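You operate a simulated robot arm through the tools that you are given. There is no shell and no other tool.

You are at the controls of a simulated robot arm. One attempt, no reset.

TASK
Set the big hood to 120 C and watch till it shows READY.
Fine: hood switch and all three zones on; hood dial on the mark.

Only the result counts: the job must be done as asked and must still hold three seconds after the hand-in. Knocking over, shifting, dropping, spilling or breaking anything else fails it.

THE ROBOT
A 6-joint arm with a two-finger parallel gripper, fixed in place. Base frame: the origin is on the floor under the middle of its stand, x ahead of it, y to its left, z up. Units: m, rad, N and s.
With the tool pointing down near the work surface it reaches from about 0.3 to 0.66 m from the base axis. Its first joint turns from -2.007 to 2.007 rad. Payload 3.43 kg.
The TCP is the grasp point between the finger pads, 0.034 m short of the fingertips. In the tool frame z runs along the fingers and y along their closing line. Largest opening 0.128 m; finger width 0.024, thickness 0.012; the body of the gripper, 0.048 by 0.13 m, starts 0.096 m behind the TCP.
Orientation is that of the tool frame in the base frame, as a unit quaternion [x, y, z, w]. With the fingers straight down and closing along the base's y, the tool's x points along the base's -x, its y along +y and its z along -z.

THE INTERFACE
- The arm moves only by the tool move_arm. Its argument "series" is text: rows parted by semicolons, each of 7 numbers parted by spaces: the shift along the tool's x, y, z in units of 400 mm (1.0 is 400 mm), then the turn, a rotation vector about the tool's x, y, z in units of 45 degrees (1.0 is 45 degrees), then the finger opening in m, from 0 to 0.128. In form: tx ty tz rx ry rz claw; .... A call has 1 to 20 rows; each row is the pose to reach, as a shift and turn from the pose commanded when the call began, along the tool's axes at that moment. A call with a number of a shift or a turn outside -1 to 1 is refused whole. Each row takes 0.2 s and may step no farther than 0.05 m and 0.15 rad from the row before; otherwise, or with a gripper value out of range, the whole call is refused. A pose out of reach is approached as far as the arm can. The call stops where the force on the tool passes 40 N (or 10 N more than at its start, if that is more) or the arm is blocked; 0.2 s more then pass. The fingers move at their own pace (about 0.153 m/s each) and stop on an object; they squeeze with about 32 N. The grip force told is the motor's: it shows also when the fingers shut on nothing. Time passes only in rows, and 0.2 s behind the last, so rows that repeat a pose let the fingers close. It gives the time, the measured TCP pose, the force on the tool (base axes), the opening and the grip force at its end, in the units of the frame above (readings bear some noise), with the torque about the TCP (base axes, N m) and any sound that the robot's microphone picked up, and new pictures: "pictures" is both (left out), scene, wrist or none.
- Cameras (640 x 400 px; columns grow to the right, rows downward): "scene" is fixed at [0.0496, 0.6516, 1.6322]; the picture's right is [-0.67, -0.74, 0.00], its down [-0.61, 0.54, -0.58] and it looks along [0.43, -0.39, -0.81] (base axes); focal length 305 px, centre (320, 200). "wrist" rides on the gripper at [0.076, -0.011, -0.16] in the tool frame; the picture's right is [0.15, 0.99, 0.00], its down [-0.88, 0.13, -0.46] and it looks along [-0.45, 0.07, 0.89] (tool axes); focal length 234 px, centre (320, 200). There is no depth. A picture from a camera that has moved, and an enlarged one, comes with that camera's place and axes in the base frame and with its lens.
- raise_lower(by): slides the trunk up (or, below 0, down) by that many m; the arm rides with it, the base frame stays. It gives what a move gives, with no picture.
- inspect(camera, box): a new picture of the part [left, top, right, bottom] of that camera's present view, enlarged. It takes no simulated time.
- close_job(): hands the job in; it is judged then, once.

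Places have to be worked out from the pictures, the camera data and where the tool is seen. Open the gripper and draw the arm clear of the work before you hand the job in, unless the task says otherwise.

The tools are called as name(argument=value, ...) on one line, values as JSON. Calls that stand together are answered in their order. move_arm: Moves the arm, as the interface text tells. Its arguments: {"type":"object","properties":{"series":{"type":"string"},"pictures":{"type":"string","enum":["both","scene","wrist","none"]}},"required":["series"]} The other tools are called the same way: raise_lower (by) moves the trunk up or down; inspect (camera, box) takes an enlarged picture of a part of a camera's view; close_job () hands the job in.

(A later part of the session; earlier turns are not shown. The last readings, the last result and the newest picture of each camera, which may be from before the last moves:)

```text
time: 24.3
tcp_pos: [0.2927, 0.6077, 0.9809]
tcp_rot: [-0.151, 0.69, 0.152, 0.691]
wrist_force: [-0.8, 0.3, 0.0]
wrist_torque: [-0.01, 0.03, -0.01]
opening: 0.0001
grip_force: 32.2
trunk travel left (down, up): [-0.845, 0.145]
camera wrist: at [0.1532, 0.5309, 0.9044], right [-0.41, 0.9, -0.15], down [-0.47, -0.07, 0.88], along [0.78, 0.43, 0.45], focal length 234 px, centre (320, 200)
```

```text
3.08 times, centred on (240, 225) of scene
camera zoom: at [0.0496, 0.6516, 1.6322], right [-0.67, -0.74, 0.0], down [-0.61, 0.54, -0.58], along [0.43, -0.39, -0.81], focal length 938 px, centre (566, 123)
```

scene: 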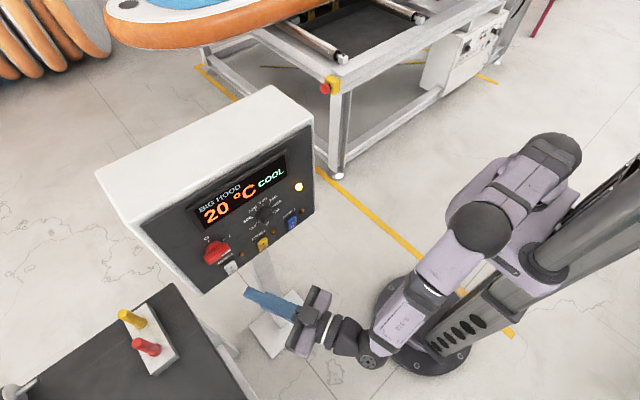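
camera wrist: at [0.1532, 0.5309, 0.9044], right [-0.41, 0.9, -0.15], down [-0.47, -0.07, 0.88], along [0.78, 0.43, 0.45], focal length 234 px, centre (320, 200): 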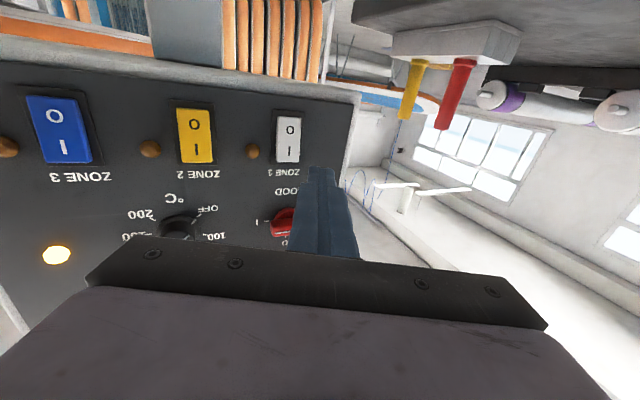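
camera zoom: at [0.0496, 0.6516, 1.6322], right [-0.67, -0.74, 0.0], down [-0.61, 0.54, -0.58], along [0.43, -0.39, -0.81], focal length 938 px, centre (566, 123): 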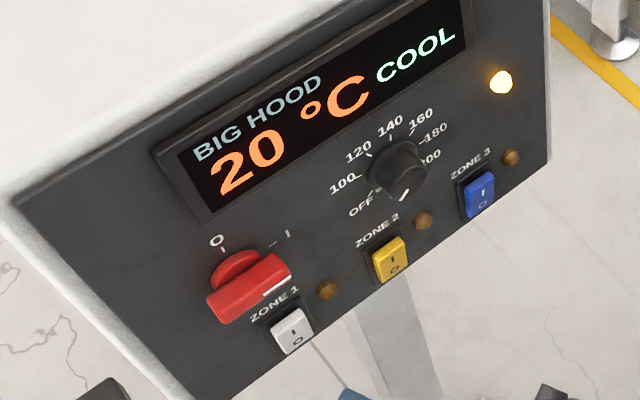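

Everything reads well. The rocker spans z 0.942–0.990 around y≈0.617, and the tip is in line with its I half. I'll press forward in small steps and stop when the lamp or the force tells me.

move_arm(series="-0.003 -0.0242 0.0577 0 0 0 0; -0.005 -0.0507 0.1206 0 0 0 0; -0.005 -0.0568 0.1335 0 0 0 0; -0.005 -0.06 0.1403 0 0 0 0; -0.005 -0.0631 0.147 0 0 0 0; -0.005 -0.0663 0.1539 0 0 0 0", pictures="both")

inspect(camera="wrist", box=[200, 80, 380, 200])

inspect(camera="scene", box=[170, 160, 310, 290])

```text
time: 25.7
tcp_pos: [0.3581, 0.6089, 0.984]
tcp_rot: [-0.152, 0.69, 0.152, 0.691]
wrist_force: [-4.6, -0.4, 2.1]
wrist_torque: [0.0, -0.07, -0.05]
opening: 0.0
grip_force: 31.8
trunk travel left (down, up): [-0.845, 0.145]
camera wrist: at [0.219, 0.5331, 0.9072], right [-0.41, 0.9, -0.15], down [-0.47, -0.07, 0.88], along [0.78, 0.43, 0.45], focal length 234 px, centre (320, 200)
```

scene: 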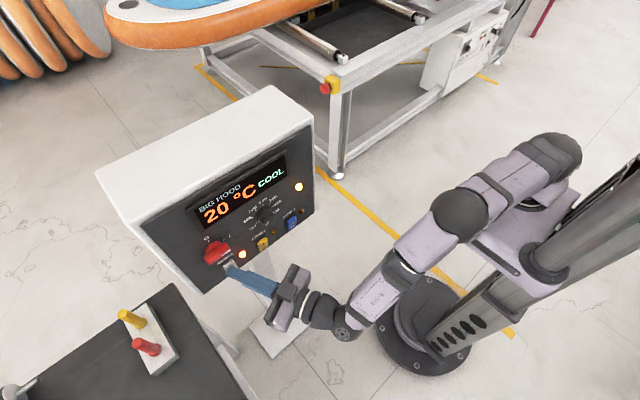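
wrist: 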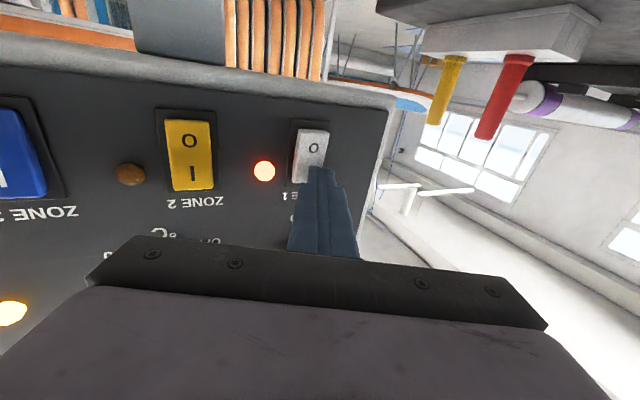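

```text
3.33 times, centred on (290, 140) of wrist
camera zoom: at [0.219, 0.5331, 0.9072], right [-0.41, 0.9, -0.15], down [-0.47, -0.07, 0.88], along [0.78, 0.43, 0.45], focal length 781 px, centre (420, 400)
```

zoom: 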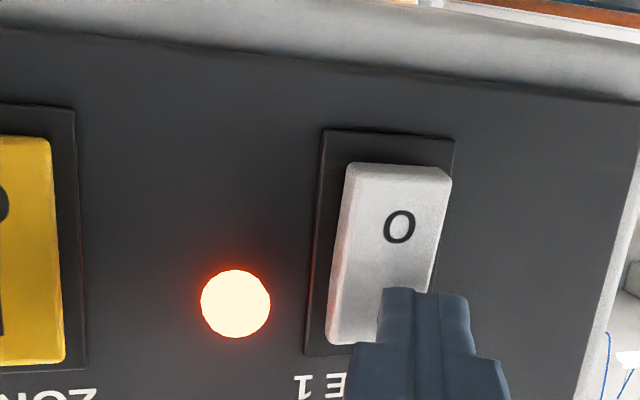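

```text
3.08 times, centred on (240, 225) of scene
camera zoom: at [0.0496, 0.6516, 1.6322], right [-0.67, -0.74, 0.0], down [-0.61, 0.54, -0.58], along [0.43, -0.39, -0.81], focal length 938 px, centre (566, 123)
```

zoom: 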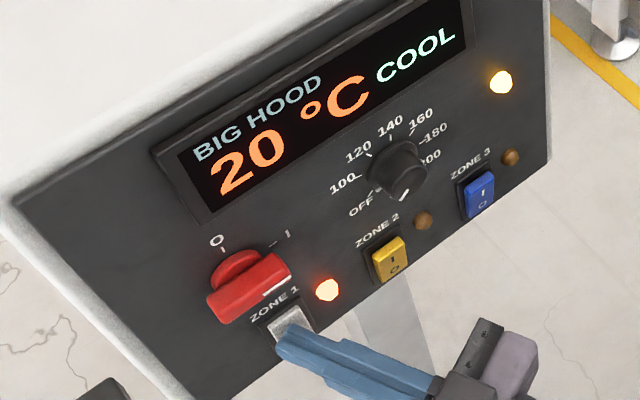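

Zone 1's lamp is lit and the rocker has tipped. I'll back off, shift 0.089 m to zone 2, and check that zone 1 stays on.

move_arm(series="0 0.0264 -0.0567 0 0 0 0; 0 0.0528 -0.1133 0 0 0 0; 0 -0.048 -0.1603 0 0 0 0; 0 -0.1489 -0.2073 0 0 0 0; 0 -0.1489 -0.2073 0 0 0 0", pictures="both")

inspect(camera="wrist", box=[220, 80, 400, 200])

inspect(camera="scene", box=[170, 160, 310, 290])

```text
time: 26.9
tcp_pos: [0.3109, 0.5222, 0.9828]
tcp_rot: [-0.152, 0.691, 0.152, 0.691]
wrist_force: [0.3, -0.1, -0.2]
wrist_torque: [0.0, -0.03, -0.02]
opening: 0.0
grip_force: 31.7
trunk travel left (down, up): [-0.845, 0.145]
camera wrist: at [0.1706, 0.4448, 0.9062], right [-0.41, 0.9, -0.15], down [-0.47, -0.07, 0.88], along [0.78, 0.43, 0.45], focal length 234 px, centre (320, 200)
```

scene: 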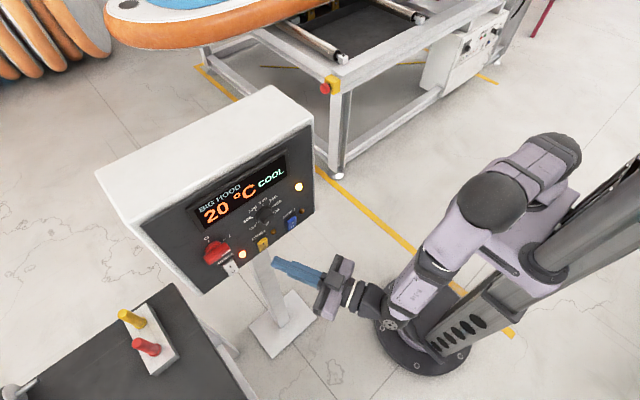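
wrist: 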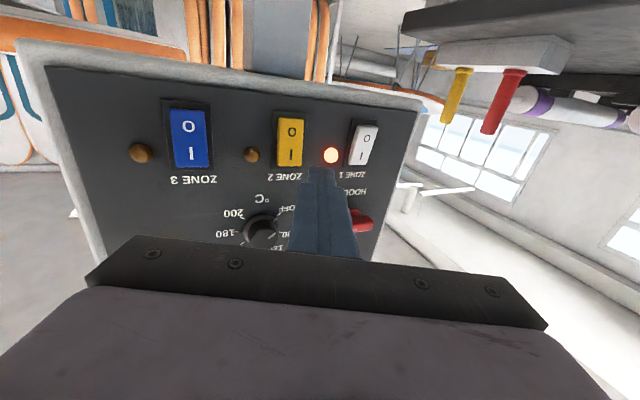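

```text
3.33 times, centred on (310, 140) of wrist
camera zoom: at [0.1706, 0.4448, 0.9062], right [-0.41, 0.9, -0.15], down [-0.47, -0.07, 0.88], along [0.78, 0.43, 0.45], focal length 781 px, centre (353, 400)
```

zoom: 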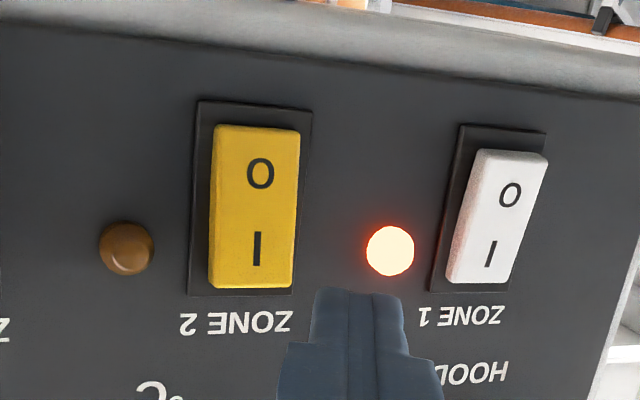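

```text
3.08 times, centred on (240, 225) of scene
camera zoom: at [0.0496, 0.6516, 1.6322], right [-0.67, -0.74, 0.0], down [-0.61, 0.54, -0.58], along [0.43, -0.39, -0.81], focal length 938 px, centre (566, 123)
```

zoom: 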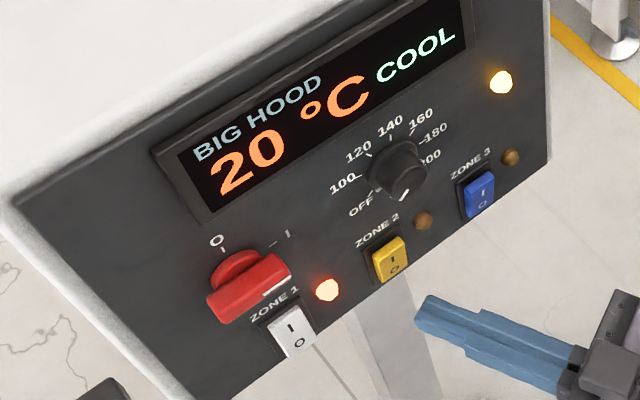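

Zone 1 stays on. Zone 2's I label is at (y 0.527, z 0.977), so I'll press it the same way, back off, and move over in front of zone 3 in one series.

move_arm(series="0 -0.0245 0.0437 0 0 0 0; 0 -0.0438 0.0761 0 0 0 0; -0.002 -0.0512 0.092 0 0 0 0; -0.002 -0.0554 0.101 0 0 0 0; -0.002 -0.0586 0.1078 0 0 0 0; -0.002 -0.0586 0.1078 0 0 0 0; 0 -0.0279 0.042 0 0 0 0; 0 -0.0068 -0.0032 0 0 0 0; 0 -0.1088 -0.0507 0 0 0 0; 0 -0.2096 -0.0977 0 0 0 0; 0 -0.2096 -0.0977 0 0 0 0", pictures="both")

inspect(camera="wrist", box=[220, 80, 400, 200])

inspect(camera="scene", box=[170, 160, 310, 290])

```text
time: 29.3
tcp_pos: [0.3081, 0.4538, 0.991]
tcp_rot: [-0.152, 0.691, 0.148, 0.691]
wrist_force: [0.3, 0.0, 0.3]
wrist_torque: [0.02, 0.02, 0.01]
opening: 0.0002
grip_force: 32.1
out of reach, approached as far as the arm can: row 10, 11
trunk travel left (down, up): [-0.845, 0.145]
camera wrist: at [0.1676, 0.3782, 0.914], right [-0.41, 0.9, -0.15], down [-0.47, -0.07, 0.88], along [0.78, 0.43, 0.45], focal length 234 px, centre (320, 200)
```

scene: 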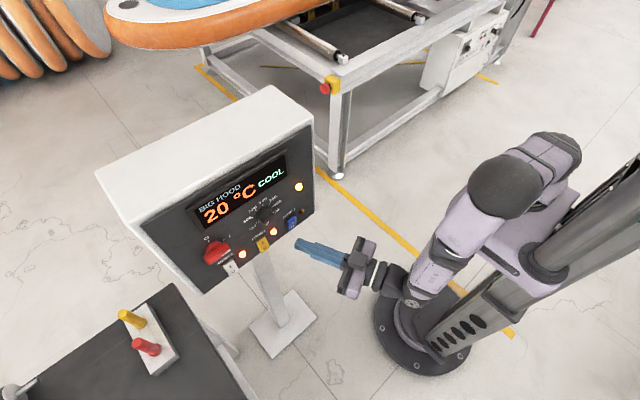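
wrist: 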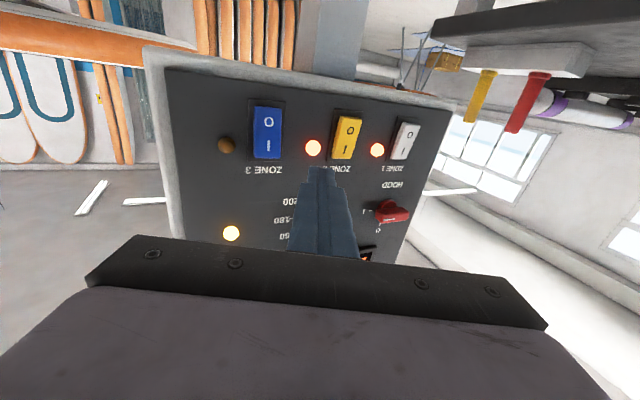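

```text
3.33 times, centred on (310, 140) of wrist
camera zoom: at [0.1676, 0.3782, 0.914], right [-0.41, 0.9, -0.15], down [-0.47, -0.07, 0.88], along [0.78, 0.43, 0.45], focal length 781 px, centre (353, 400)
```

zoom: 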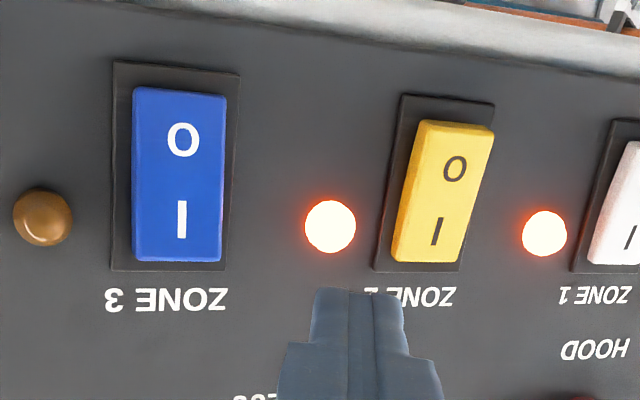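

```text
3.08 times, centred on (240, 225) of scene
camera zoom: at [0.0496, 0.6516, 1.6322], right [-0.67, -0.74, 0.0], down [-0.61, 0.54, -0.58], along [0.43, -0.39, -0.81], focal length 938 px, centre (566, 123)
```

zoom: 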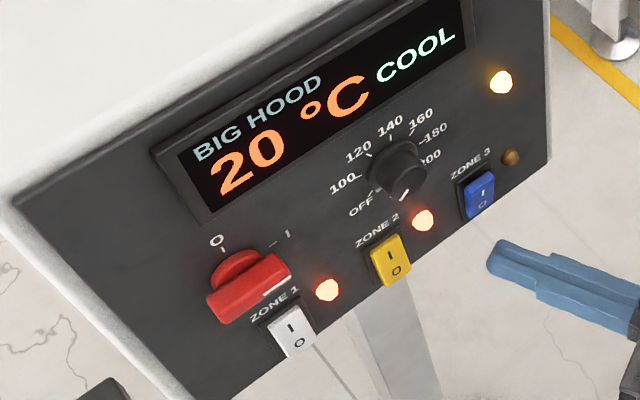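

Zone 2's lamp is lit too. The target in front of zone 3 was too close in for a 25° yaw, so I'll take the yaw off while holding the tip at this distance.

move_arm(series="0 0 -0.02 0.18 0 0 0; 0 0 -0.02 0.36 0 0 0; 0 0 -0.02 0.54 0 0 0; 0 0 -0.02 0.556 0 0 0; 0 0 -0.02 0.556 0 0 0", pictures="both")

```text
time: 30.5
tcp_pos: [0.3009, 0.4534, 0.9903]
tcp_rot: [0.002, 0.707, -0.002, 0.707]
wrist_force: [-0.1, -0.1, 0.3]
wrist_torque: [0.0, 0.01, -0.02]
opening: 0.0
grip_force: 32.0
trunk travel left (down, up): [-0.845, 0.145]
camera wrist: at [0.1415, 0.4424, 0.9144], right [0.01, 0.99, -0.15], down [-0.46, 0.13, 0.88], along [0.89, 0.06, 0.45], focal length 234 px, centre (320, 200)
```

scene: 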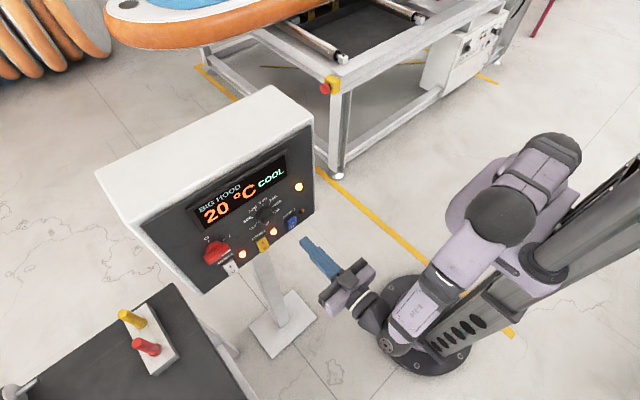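
wrist: 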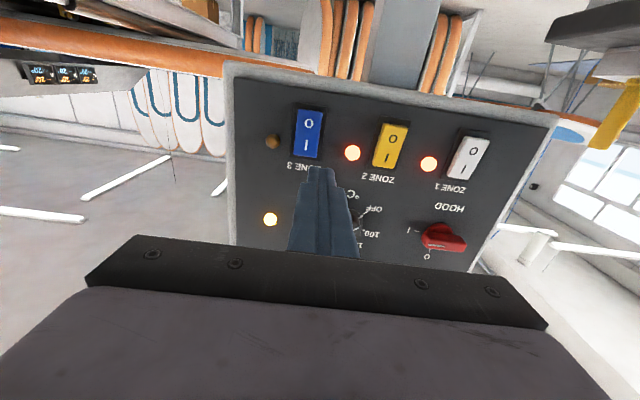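

The yaw is back at zero. Zone 3's I half is at (y 0.437, z 0.978), so I'll align with it, press straight in by small steps, and back off.

move_arm(series="0.0155 -0.0388 0.05 0 0 0 0; 0.0155 -0.0388 0.1 0 0 0 0; 0.0155 -0.0388 0.125 0 0 0 0; 0.0155 -0.0388 0.135 0 0 0 0; 0.0155 -0.0388 0.1425 0 0 0 0; 0.0155 -0.0388 0.15 0 0 0 0; 0.0155 -0.0388 0.15 0 0 0 0; 0.0155 -0.0388 0.1 0 0 0 0; 0.0155 -0.0388 0 0 0 0 0; 0.0155 -0.0388 -0.05 0 0 0 0", pictures="both")

inspect(camera="scene", box=[170, 160, 310, 290])

inspect(camera="wrist", box=[220, 60, 540, 270])

```text
time: 32.7
tcp_pos: [0.2815, 0.4351, 0.9836]
tcp_rot: [0.002, 0.707, -0.002, 0.707]
wrist_force: [-0.4, -0.4, -0.2]
wrist_torque: [0.0, -0.02, 0.03]
opening: 0.0
grip_force: 31.8
trunk travel left (down, up): [-0.845, 0.145]
camera wrist: at [0.1218, 0.4264, 0.9077], right [0.01, 0.99, -0.15], down [-0.46, 0.13, 0.88], along [0.89, 0.06, 0.45], focal length 234 px, centre (320, 200)
```

scene: 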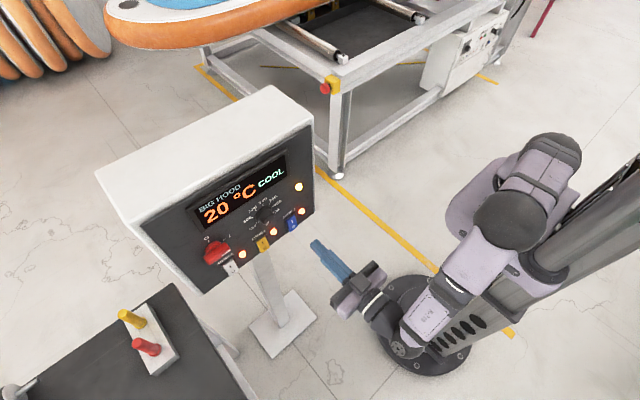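
wrist: 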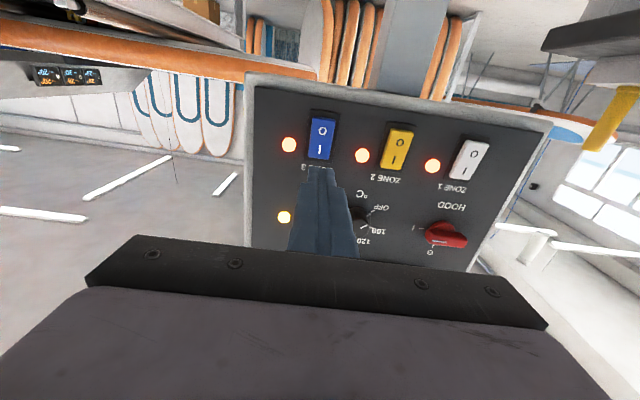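

```text
3.08 times, centred on (240, 225) of scene
camera zoom: at [0.0496, 0.6516, 1.6322], right [-0.67, -0.74, 0.0], down [-0.61, 0.54, -0.58], along [0.43, -0.39, -0.81], focal length 938 px, centre (566, 123)
```

zoom: 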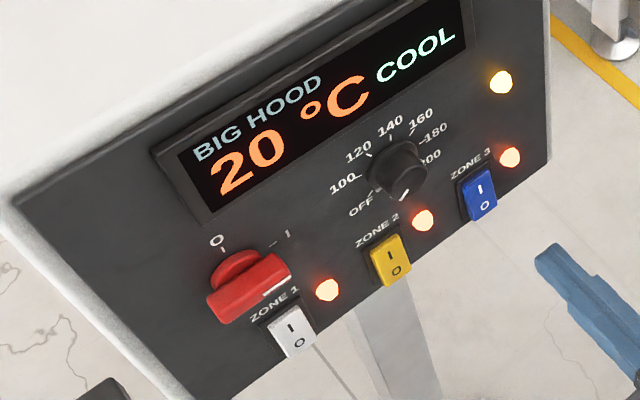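

```text
1.90 times, centred on (380, 165) of wrist
camera zoom: at [0.1218, 0.4264, 0.9077], right [0.01, 0.99, -0.15], down [-0.46, 0.13, 0.88], along [0.89, 0.06, 0.45], focal length 446 px, centre (206, 267)
```

zoom: 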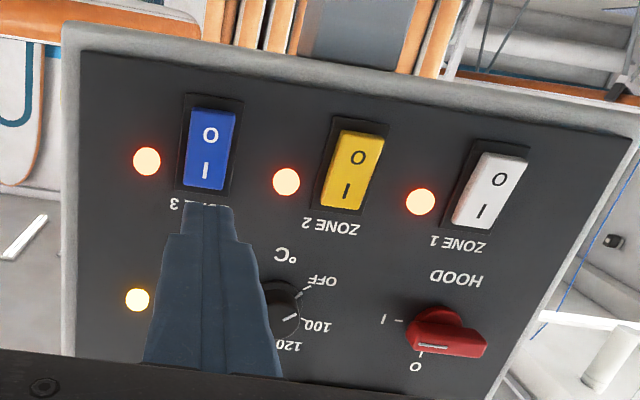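

All three zone lamps and the hood lamp are lit. Next is the dial: I'll move in front of its centre at (0.501, 1.0735), roll the tool −45° to leave range for the 100° turn, and open the fingers.

move_arm(series="-0.04 0.03 0 0 0 -0.167 0.056; -0.08 0.06 0.01 0 0 -0.333 0.056; -0.12 0.09 0.02 0 0 -0.5 0.056; -0.16 0.12 0.03 0 0 -0.667 0.056; -0.2 0.145 0.04 0 0 -0.833 0.056; -0.225 0.165 0.046 0 0 -1 0.056; -0.225 0.165 0.046 0 0 -1 0.056", pictures="both")

inspect(camera="wrist", box=[260, 110, 390, 210])

```text
time: 34.3
tcp_pos: [0.3002, 0.5032, 1.0737]
tcp_rot: [-0.269, 0.654, -0.273, 0.653]
wrist_force: [0.1, -0.6, -0.4]
wrist_torque: [0.02, 0.0, 0.0]
opening: 0.056
grip_force: 0.1
trunk travel left (down, up): [-0.845, 0.145]
camera wrist: at [0.141, 0.4435, 1.0279], right [0.0, 0.59, -0.8], down [-0.45, 0.72, 0.53], along [0.89, 0.36, 0.27], focal length 234 px, centre (320, 200)
```

scene: 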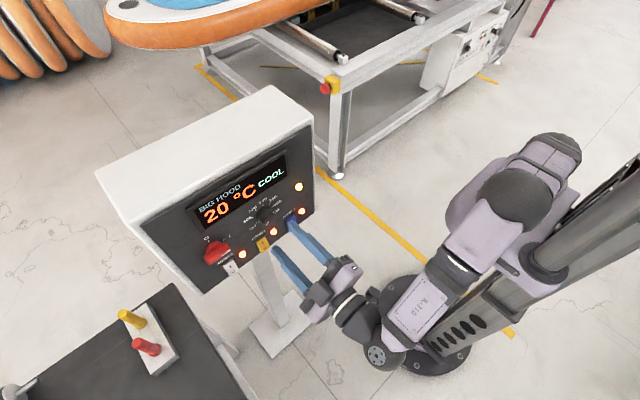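
wrist: 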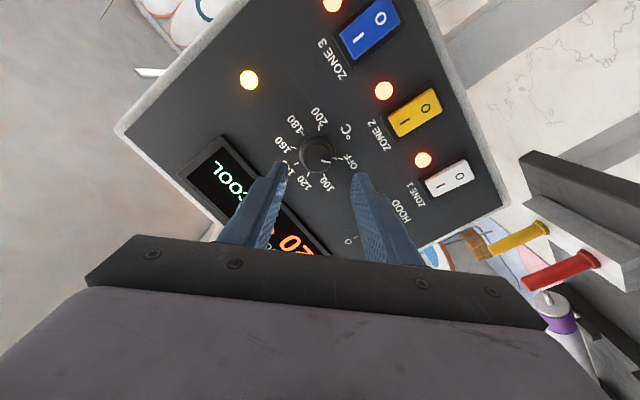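

```text
4.00 times, centred on (325, 160) of wrist
camera zoom: at [0.141, 0.4435, 1.0279], right [0.0, 0.59, -0.8], down [-0.45, 0.72, 0.53], along [0.89, 0.36, 0.27], focal length 937 px, centre (300, 360)
```

zoom: 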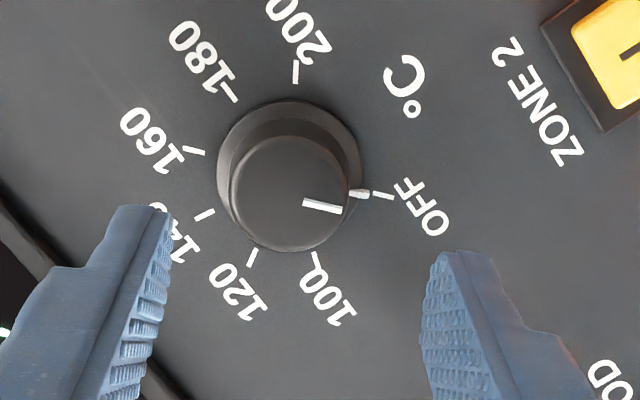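

The dial appears about 2.5 mm to one side of the tool axis and 1 mm off along the other. I'll correct that and move the open fingers closer, then check the centring again.

move_arm(series="0.003 -0.00625 0.05 0 0 0 0.056; 0.003 -0.00625 0.1 0 0 0 0.056; 0.003 -0.00625 0.1 0 0 0 0.056", pictures="wrist")

inspect(camera="wrist", box=[255, 120, 385, 220])

inspect(camera="scene", box=[220, 170, 320, 260])

```text
time: 35.1
tcp_pos: [0.3411, 0.5007, 1.0743]
tcp_rot: [-0.269, 0.654, -0.272, 0.652]
wrist_force: [0.2, 0.7, -0.3]
wrist_torque: [-0.01, 0.01, 0.01]
opening: 0.056
grip_force: 0.1
trunk travel left (down, up): [-0.845, 0.145]
camera wrist: at [0.1813, 0.4407, 1.0287], right [0.0, 0.6, -0.8], down [-0.45, 0.72, 0.53], along [0.89, 0.36, 0.27], focal length 234 px, centre (320, 200)
```

wrist: 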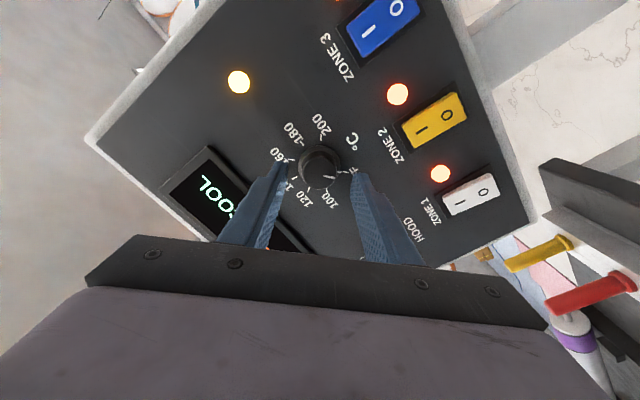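

```text
4.00 times, centred on (320, 170) of wrist
camera zoom: at [0.1813, 0.4407, 1.0287], right [0.0, 0.6, -0.8], down [-0.45, 0.72, 0.53], along [0.89, 0.36, 0.27], focal length 937 px, centre (320, 320)
```

zoom: 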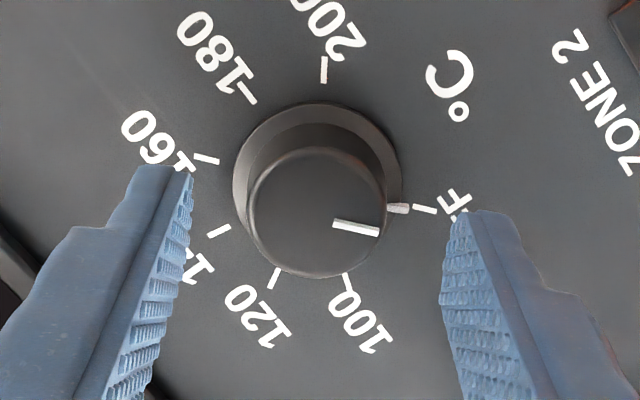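

```text
4.44 times, centred on (270, 215) of scene
camera zoom: at [0.0496, 0.6516, 1.6322], right [-0.67, -0.74, 0.0], down [-0.61, 0.54, -0.58], along [0.43, -0.39, -0.81], focal length 1354 px, centre (542, 133)
```

zoom: 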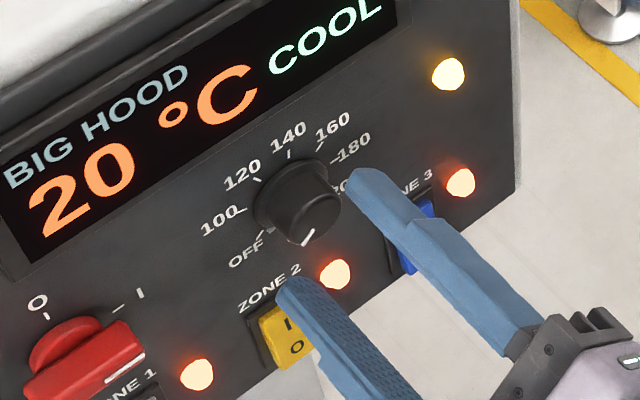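

The dial is now centred on the tool axis to within about 0.5 mm. The pointer nub at OFF lines up with one finger, though, so I'll roll another −45° to grip it from clean sides. That leaves a turn from about −90° to +10°.

move_arm(series="0 0 0 0 0 -0.167 0.056; 0 0 0 0 0 -0.333 0.056; 0 0 0 0 0 -0.5 0.056; 0 0 0 0 0 -0.667 0.056; 0 0 0 0 0 -0.833 0.056; 0 0 0 0 0 -1 0.056; 0 0 0 0 0 -1 0.056", pictures="both")

inspect(camera="wrist", box=[255, 120, 385, 220])

```text
time: 36.7
tcp_pos: [0.3393, 0.5009, 1.0768]
tcp_rot: [0.498, -0.5, 0.503, -0.499]
wrist_force: [0.6, 0.7, 0.2]
wrist_torque: [-0.01, 0.0, 0.0]
opening: 0.0566
grip_force: 0.0
trunk travel left (down, up): [-0.845, 0.145]
camera wrist: at [0.1804, 0.4256, 1.0864], right [0.0, -0.15, -0.99], down [-0.45, 0.88, -0.13], along [0.89, 0.45, -0.07], focal length 234 px, centre (320, 200)
```

scene: 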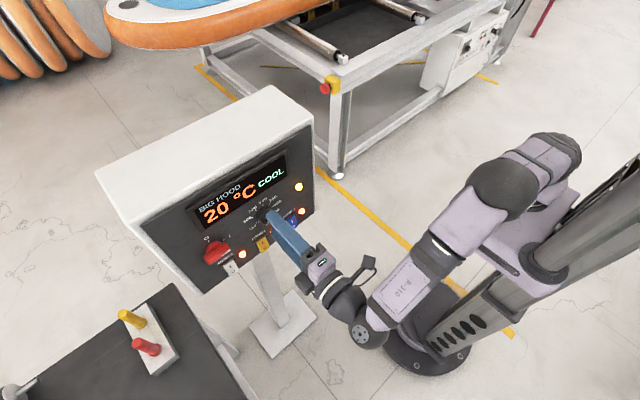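
wrist: 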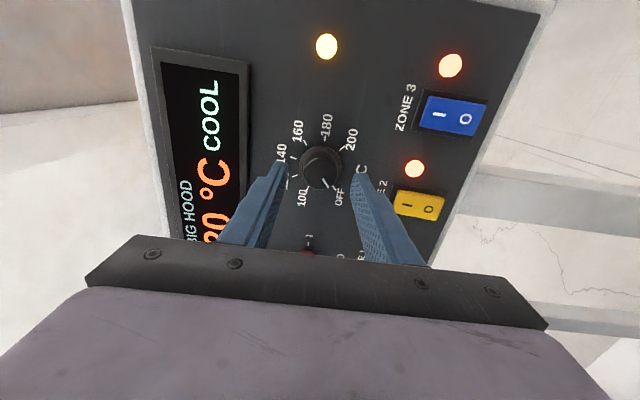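

```text
4.00 times, centred on (320, 170) of wrist
camera zoom: at [0.1804, 0.4256, 1.0864], right [0.0, -0.15, -0.99], down [-0.45, 0.88, -0.13], along [0.89, 0.45, -0.07], focal length 937 px, centre (320, 320)
```

zoom: 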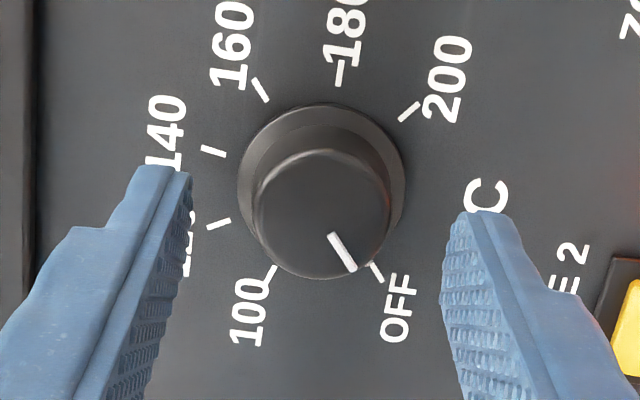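

It's still centred, with about 0.9 mm of residual that I'll correct. I'll advance until the fingertips straddle the dial body at x≈0.392 and check for contact before closing.

move_arm(series="-0.0017 0.0022 0.015 0 0 0 0.056; -0.0017 0.0022 0.03 0 0 0 0.056; -0.0017 0.0022 0.04 0 0 0 0.056; -0.0017 0.0022 0.046 0 0 0 0.056; -0.0017 0.0022 0.046 0 0 0 0.056", pictures="wrist")

inspect(camera="wrist", box=[255, 120, 385, 220])

inspect(camera="scene", box=[220, 170, 320, 260])

```text
time: 37.9
tcp_pos: [0.3592, 0.5005, 1.0744]
tcp_rot: [-0.499, 0.502, -0.501, 0.498]
wrist_force: [0.1, -0.5, -0.7]
wrist_torque: [-0.02, 0.04, -0.03]
opening: 0.0563
grip_force: 0.0
trunk travel left (down, up): [-0.845, 0.145]
camera wrist: at [0.1986, 0.4259, 1.0852], right [0.0, -0.15, -0.99], down [-0.45, 0.88, -0.13], along [0.89, 0.45, -0.07], focal length 234 px, centre (320, 200)
```

wrist: 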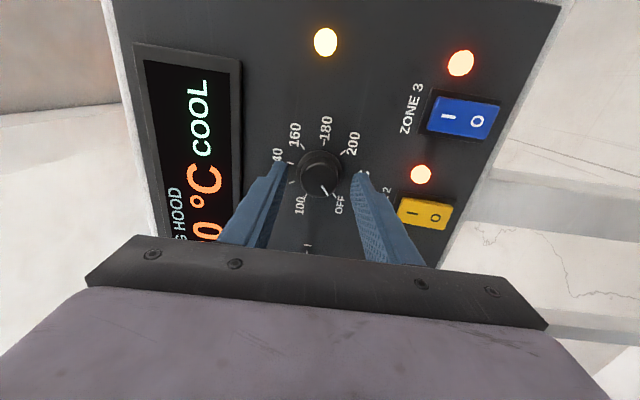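

```text
4.00 times, centred on (320, 170) of wrist
camera zoom: at [0.1986, 0.4259, 1.0852], right [0.0, -0.15, -0.99], down [-0.45, 0.88, -0.13], along [0.89, 0.45, -0.07], focal length 937 px, centre (320, 320)
```

zoom: 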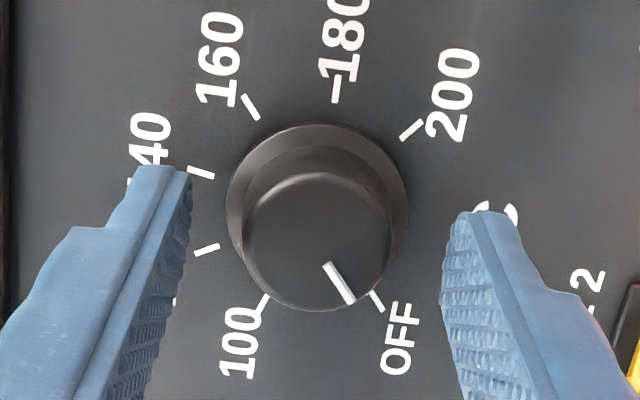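

```text
4.44 times, centred on (270, 215) of scene
camera zoom: at [0.0496, 0.6516, 1.6322], right [-0.67, -0.74, 0.0], down [-0.61, 0.54, -0.58], along [0.43, -0.39, -0.81], focal length 1354 px, centre (542, 133)
```

zoom: 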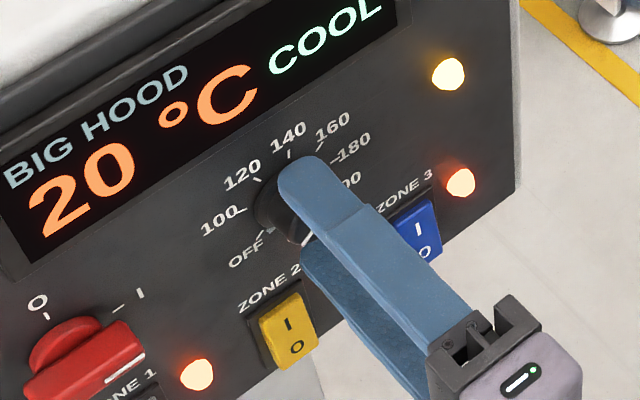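

The fingers straddle the dial and it's centred. I'll close on it and hold to check the grip.

move_arm(series="0 0 0 0 0 0 0.02; 0 0 0 0 0 0 0.02; 0 0 0 0 0 0 0.02", pictures="wrist")

inspect(camera="wrist", box=[255, 120, 385, 220])

```text
time: 38.7
tcp_pos: [0.3582, 0.4997, 1.0739]
tcp_rot: [0.498, -0.501, 0.502, -0.5]
wrist_force: [1.9, 0.9, 3.8]
wrist_torque: [0.01, -0.14, -0.16]
opening: 0.0322
grip_force: 45.2
trunk travel left (down, up): [-0.845, 0.145]
camera wrist: at [0.1986, 0.4259, 1.0856], right [0.0, -0.15, -0.99], down [-0.45, 0.88, -0.13], along [0.89, 0.45, -0.06], focal length 234 px, centre (320, 200)
```

wrist: 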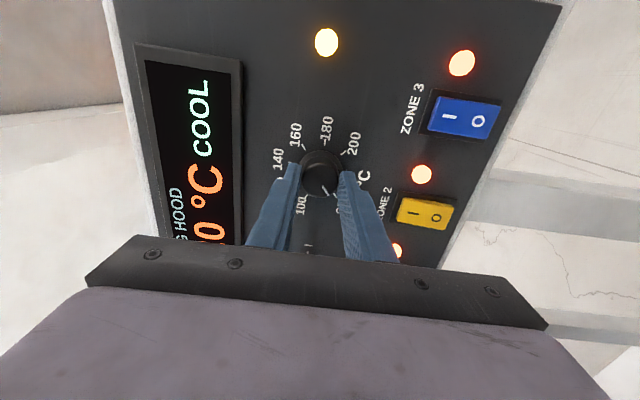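

```text
4.00 times, centred on (320, 170) of wrist
camera zoom: at [0.1986, 0.4259, 1.0856], right [0.0, -0.15, -0.99], down [-0.45, 0.88, -0.13], along [0.89, 0.45, -0.06], focal length 937 px, centre (320, 320)
```

zoom: 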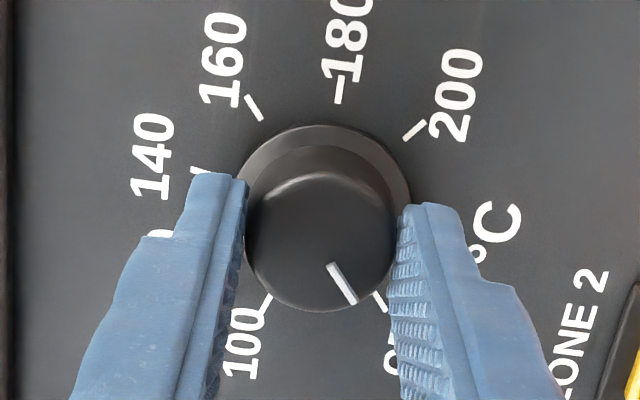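

The dial is gripped at its 32 mm diameter with little side force. I'll turn it clockwise by 45° in place.

move_arm(series="0 0 0 0 0 0.14 0.02; 0 0 0 0 0 0.28 0.02; 0 0 0 0 0 0.42 0.02; 0 0 0 0 0 0.56 0.02; 0 0 0 0 0 0.7 0.02; 0 0 0 0 0 0.85 0.02; 0 0 0 0 0 1 0.02; 0 0 0 0 0 1 0.02", pictures="both")

inspect(camera="wrist", box=[255, 120, 385, 220])

```text
time: 40.5
tcp_pos: [0.3584, 0.5001, 1.0746]
tcp_rot: [-0.268, 0.654, -0.271, 0.653]
wrist_force: [5.0, 3.2, 10.1]
wrist_torque: [-0.03, 0.13, -0.26]
opening: 0.0322
grip_force: 45.4
trunk travel left (down, up): [-0.845, 0.145]
camera wrist: at [0.1988, 0.4402, 1.0289], right [0.0, 0.6, -0.8], down [-0.45, 0.72, 0.53], along [0.89, 0.36, 0.27], focal length 234 px, centre (320, 200)
```

scene: 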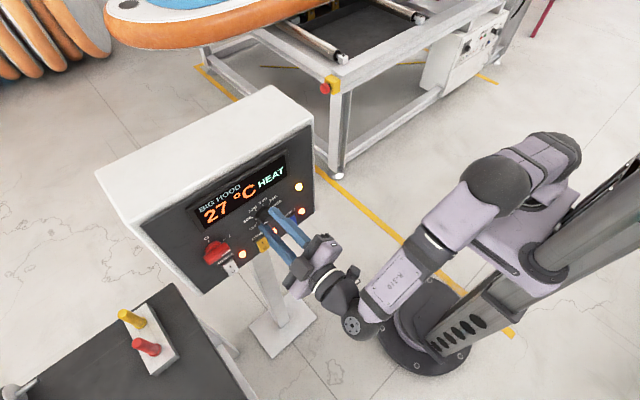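
wrist: 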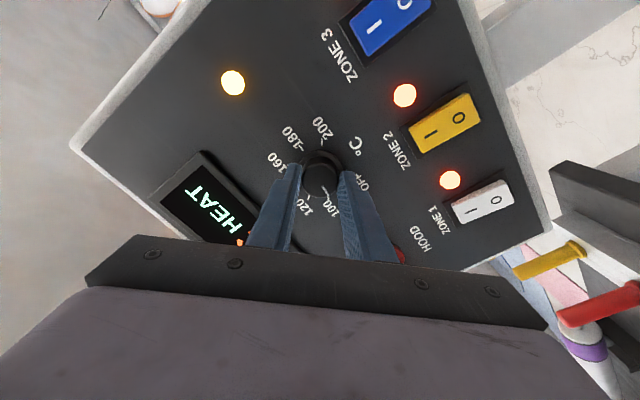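

```text
4.00 times, centred on (320, 170) of wrist
camera zoom: at [0.1988, 0.4402, 1.0289], right [0.0, 0.6, -0.8], down [-0.45, 0.72, 0.53], along [0.89, 0.36, 0.27], focal length 937 px, centre (320, 320)
```

zoom: 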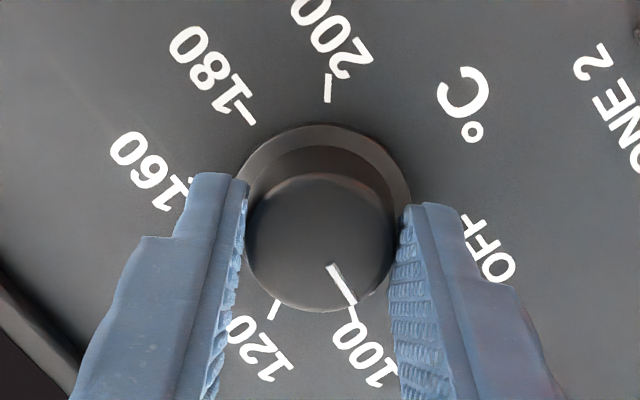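

The dial follows the gripper and the display reads HEAT at 27 °C. I'll turn it another 45°.

move_arm(series="0 0 0 0 0 0.14 0.02; 0 0 0 0 0 0.28 0.02; 0 0 0 0 0 0.42 0.02; 0 0 0 0 0 0.56 0.02; 0 0 0 0 0 0.7 0.02; 0 0 0 0 0 0.85 0.02; 0 0 0 0 0 1 0.02; 0 0 0 0 0 1 0.02", pictures="both")

inspect(camera="wrist", box=[255, 120, 385, 220])

```text
time: 42.3
tcp_pos: [0.3578, 0.4994, 1.0755]
tcp_rot: [0.003, 0.706, 0.0, 0.708]
wrist_force: [3.7, 3.6, 18.3]
wrist_torque: [0.02, 0.15, 0.05]
opening: 0.0322
grip_force: 45.3
trunk travel left (down, up): [-0.845, 0.145]
camera wrist: at [0.1991, 0.4901, 0.9985], right [0.0, 0.99, -0.14], down [-0.46, 0.13, 0.88], along [0.89, 0.06, 0.45], focal length 234 px, centre (320, 200)
```

scene: 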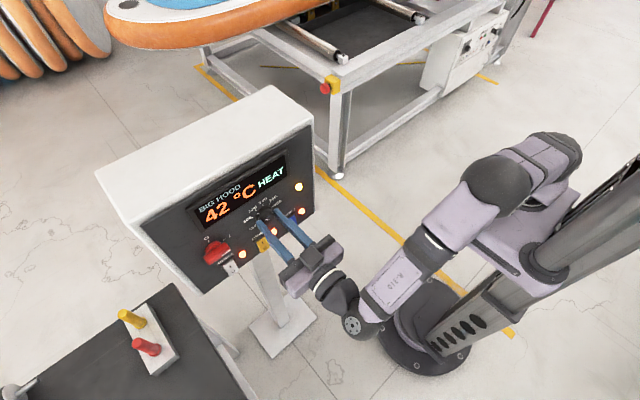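
wrist: 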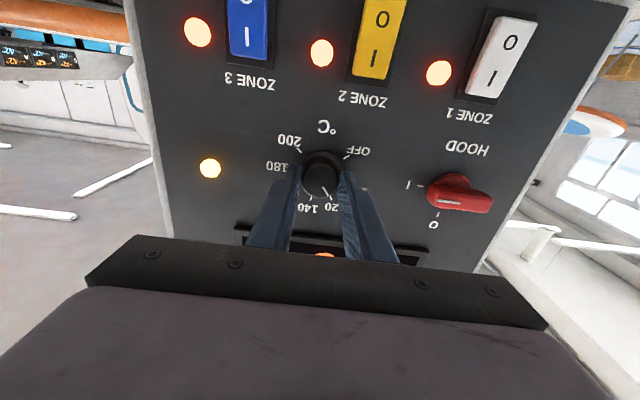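

```text
4.00 times, centred on (320, 170) of wrist
camera zoom: at [0.1991, 0.4901, 0.9985], right [0.0, 0.99, -0.14], down [-0.46, 0.13, 0.88], along [0.89, 0.06, 0.45], focal length 937 px, centre (320, 320)
```

zoom: 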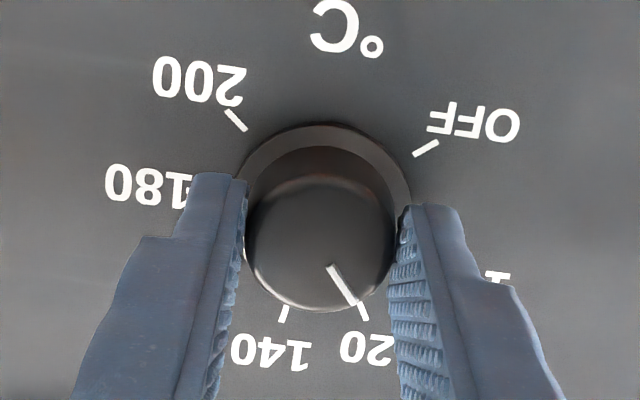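

The pointer is now near −40°, about 10° short of the 120 mark. There is 18 N of upward side load, so I'll ease the tool up by about 1 mm while turning the last 10°.

move_arm(series="-0.0015 0 0 0 0 0.08 0.02; -0.003 0 0 0 0 0.16 0.02; -0.003 0 0 0 0 0.222 0.02; -0.003 0 0 0 0 0.222 0.02", pictures="both")

inspect(camera="wrist", box=[280, 140, 365, 205])

inspect(camera="scene", box=[220, 170, 320, 260])

```text
time: 43.3
tcp_pos: [0.3582, 0.4997, 1.0747]
tcp_rot: [0.064, 0.704, 0.059, 0.705]
wrist_force: [1.6, 1.7, 8.1]
wrist_torque: [0.02, -1.49, -0.02]
opening: 0.0324
grip_force: 44.7
trunk travel left (down, up): [-0.845, 0.145]
camera wrist: at [0.199, 0.5032, 0.9981], right [0.0, 1.0, 0.03], down [-0.46, -0.02, 0.89], along [0.89, -0.02, 0.46], focal length 234 px, centre (320, 200)
```

scene: 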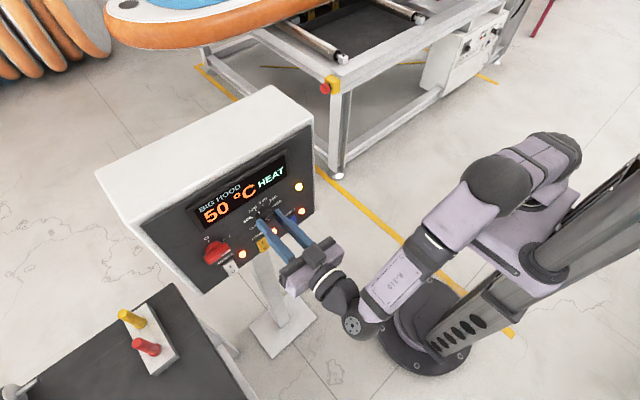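
wrist: 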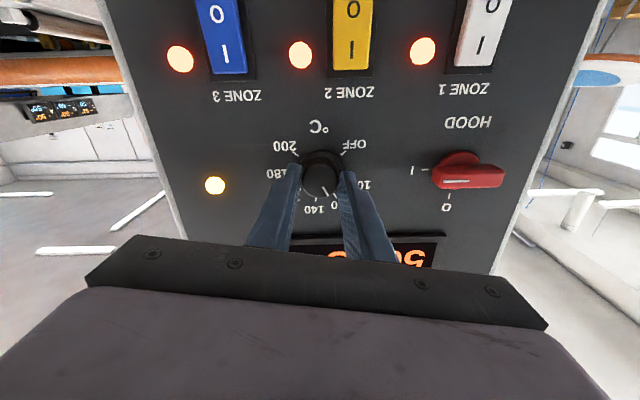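

```text
6.15 times, centred on (322, 172) of wrist
camera zoom: at [0.199, 0.5032, 0.9981], right [0.0, 1.0, 0.03], down [-0.46, -0.02, 0.89], along [0.89, -0.02, 0.46], focal length 1441 px, centre (305, 369)
```

zoom: 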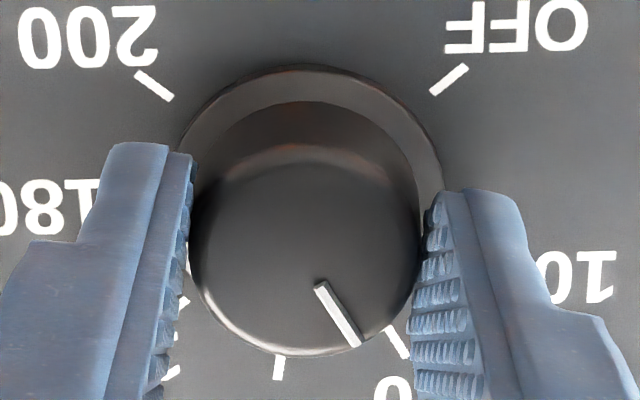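

```text
4.44 times, centred on (270, 215) of scene
camera zoom: at [0.0496, 0.6516, 1.6322], right [-0.67, -0.74, 0.0], down [-0.61, 0.54, -0.58], along [0.43, -0.39, -0.81], focal length 1354 px, centre (542, 133)
```

zoom: 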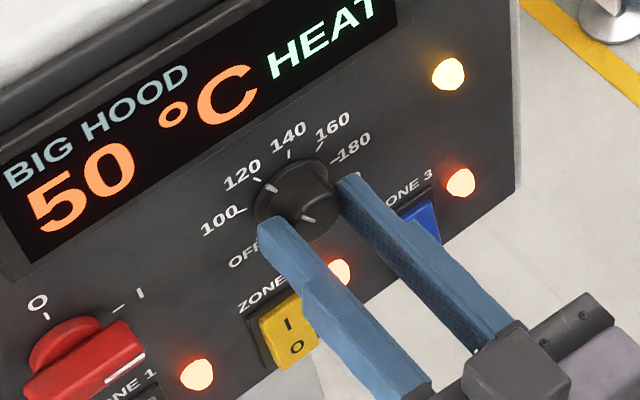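

The pointer mark works out to about −29° to −30°, on the 120 tick, and there's no twist left about the dial axis. I'll open the fingers and draw straight back.

move_arm(series="0 0 0 0 0 0 0.056; 0 0 0 0 0 0 0.056; 0 0 -0.04 0 0 0 0.056; 0 0 -0.12 0 0 0 0.056; 0 0 -0.2 0 0 0 0.056; 0 0 -0.25 0 0 0 0.056", pictures="both")

inspect(camera="wrist", box=[270, 90, 370, 170])

inspect(camera="scene", box=[170, 160, 310, 290])

```text
time: 44.7
tcp_pos: [0.2561, 0.4992, 1.0754]
tcp_rot: [0.064, 0.704, 0.059, 0.705]
wrist_force: [0.9, 0.7, -0.6]
wrist_torque: [0.02, -0.01, -0.02]
opening: 0.0564
grip_force: 0.2
trunk travel left (down, up): [-0.845, 0.145]
camera wrist: at [0.0983, 0.5029, 0.9981], right [0.01, 1.0, 0.03], down [-0.46, -0.02, 0.89], along [0.89, -0.02, 0.46], focal length 234 px, centre (320, 200)
```

scene: 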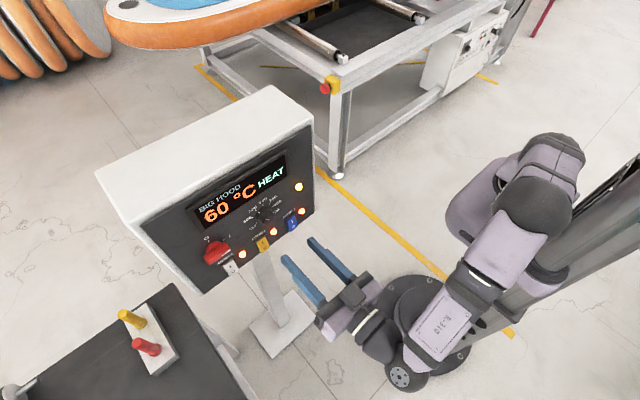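
wrist: 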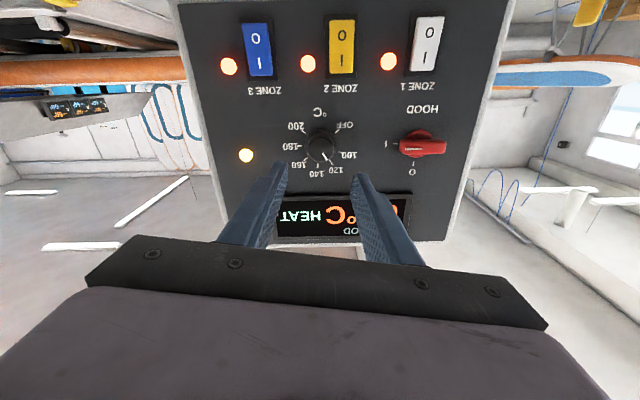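

```text
5.00 times, centred on (320, 130) of wrist
camera zoom: at [0.0983, 0.5029, 0.9981], right [0.01, 1.0, 0.03], down [-0.46, -0.02, 0.89], along [0.89, -0.02, 0.46], focal length 1171 px, centre (320, 550)
```

zoom: 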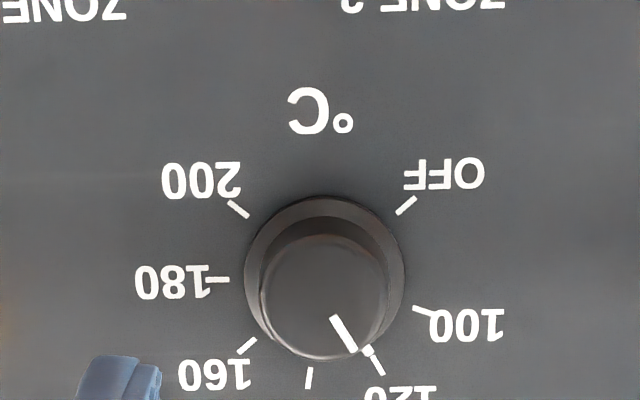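

```text
3.08 times, centred on (240, 225) of scene
camera zoom: at [0.0496, 0.6516, 1.6322], right [-0.67, -0.74, 0.0], down [-0.61, 0.54, -0.58], along [0.43, -0.39, -0.81], focal length 938 px, centre (566, 123)
```

zoom: 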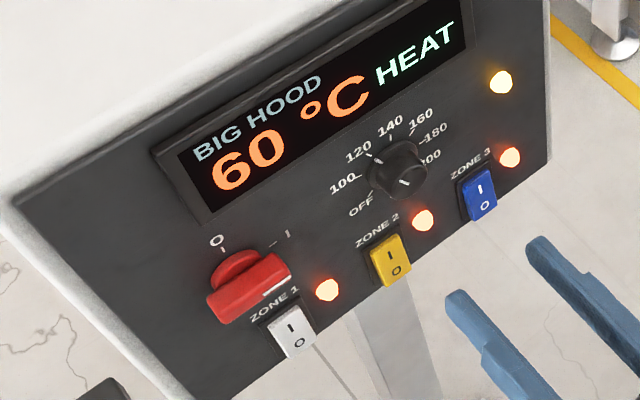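

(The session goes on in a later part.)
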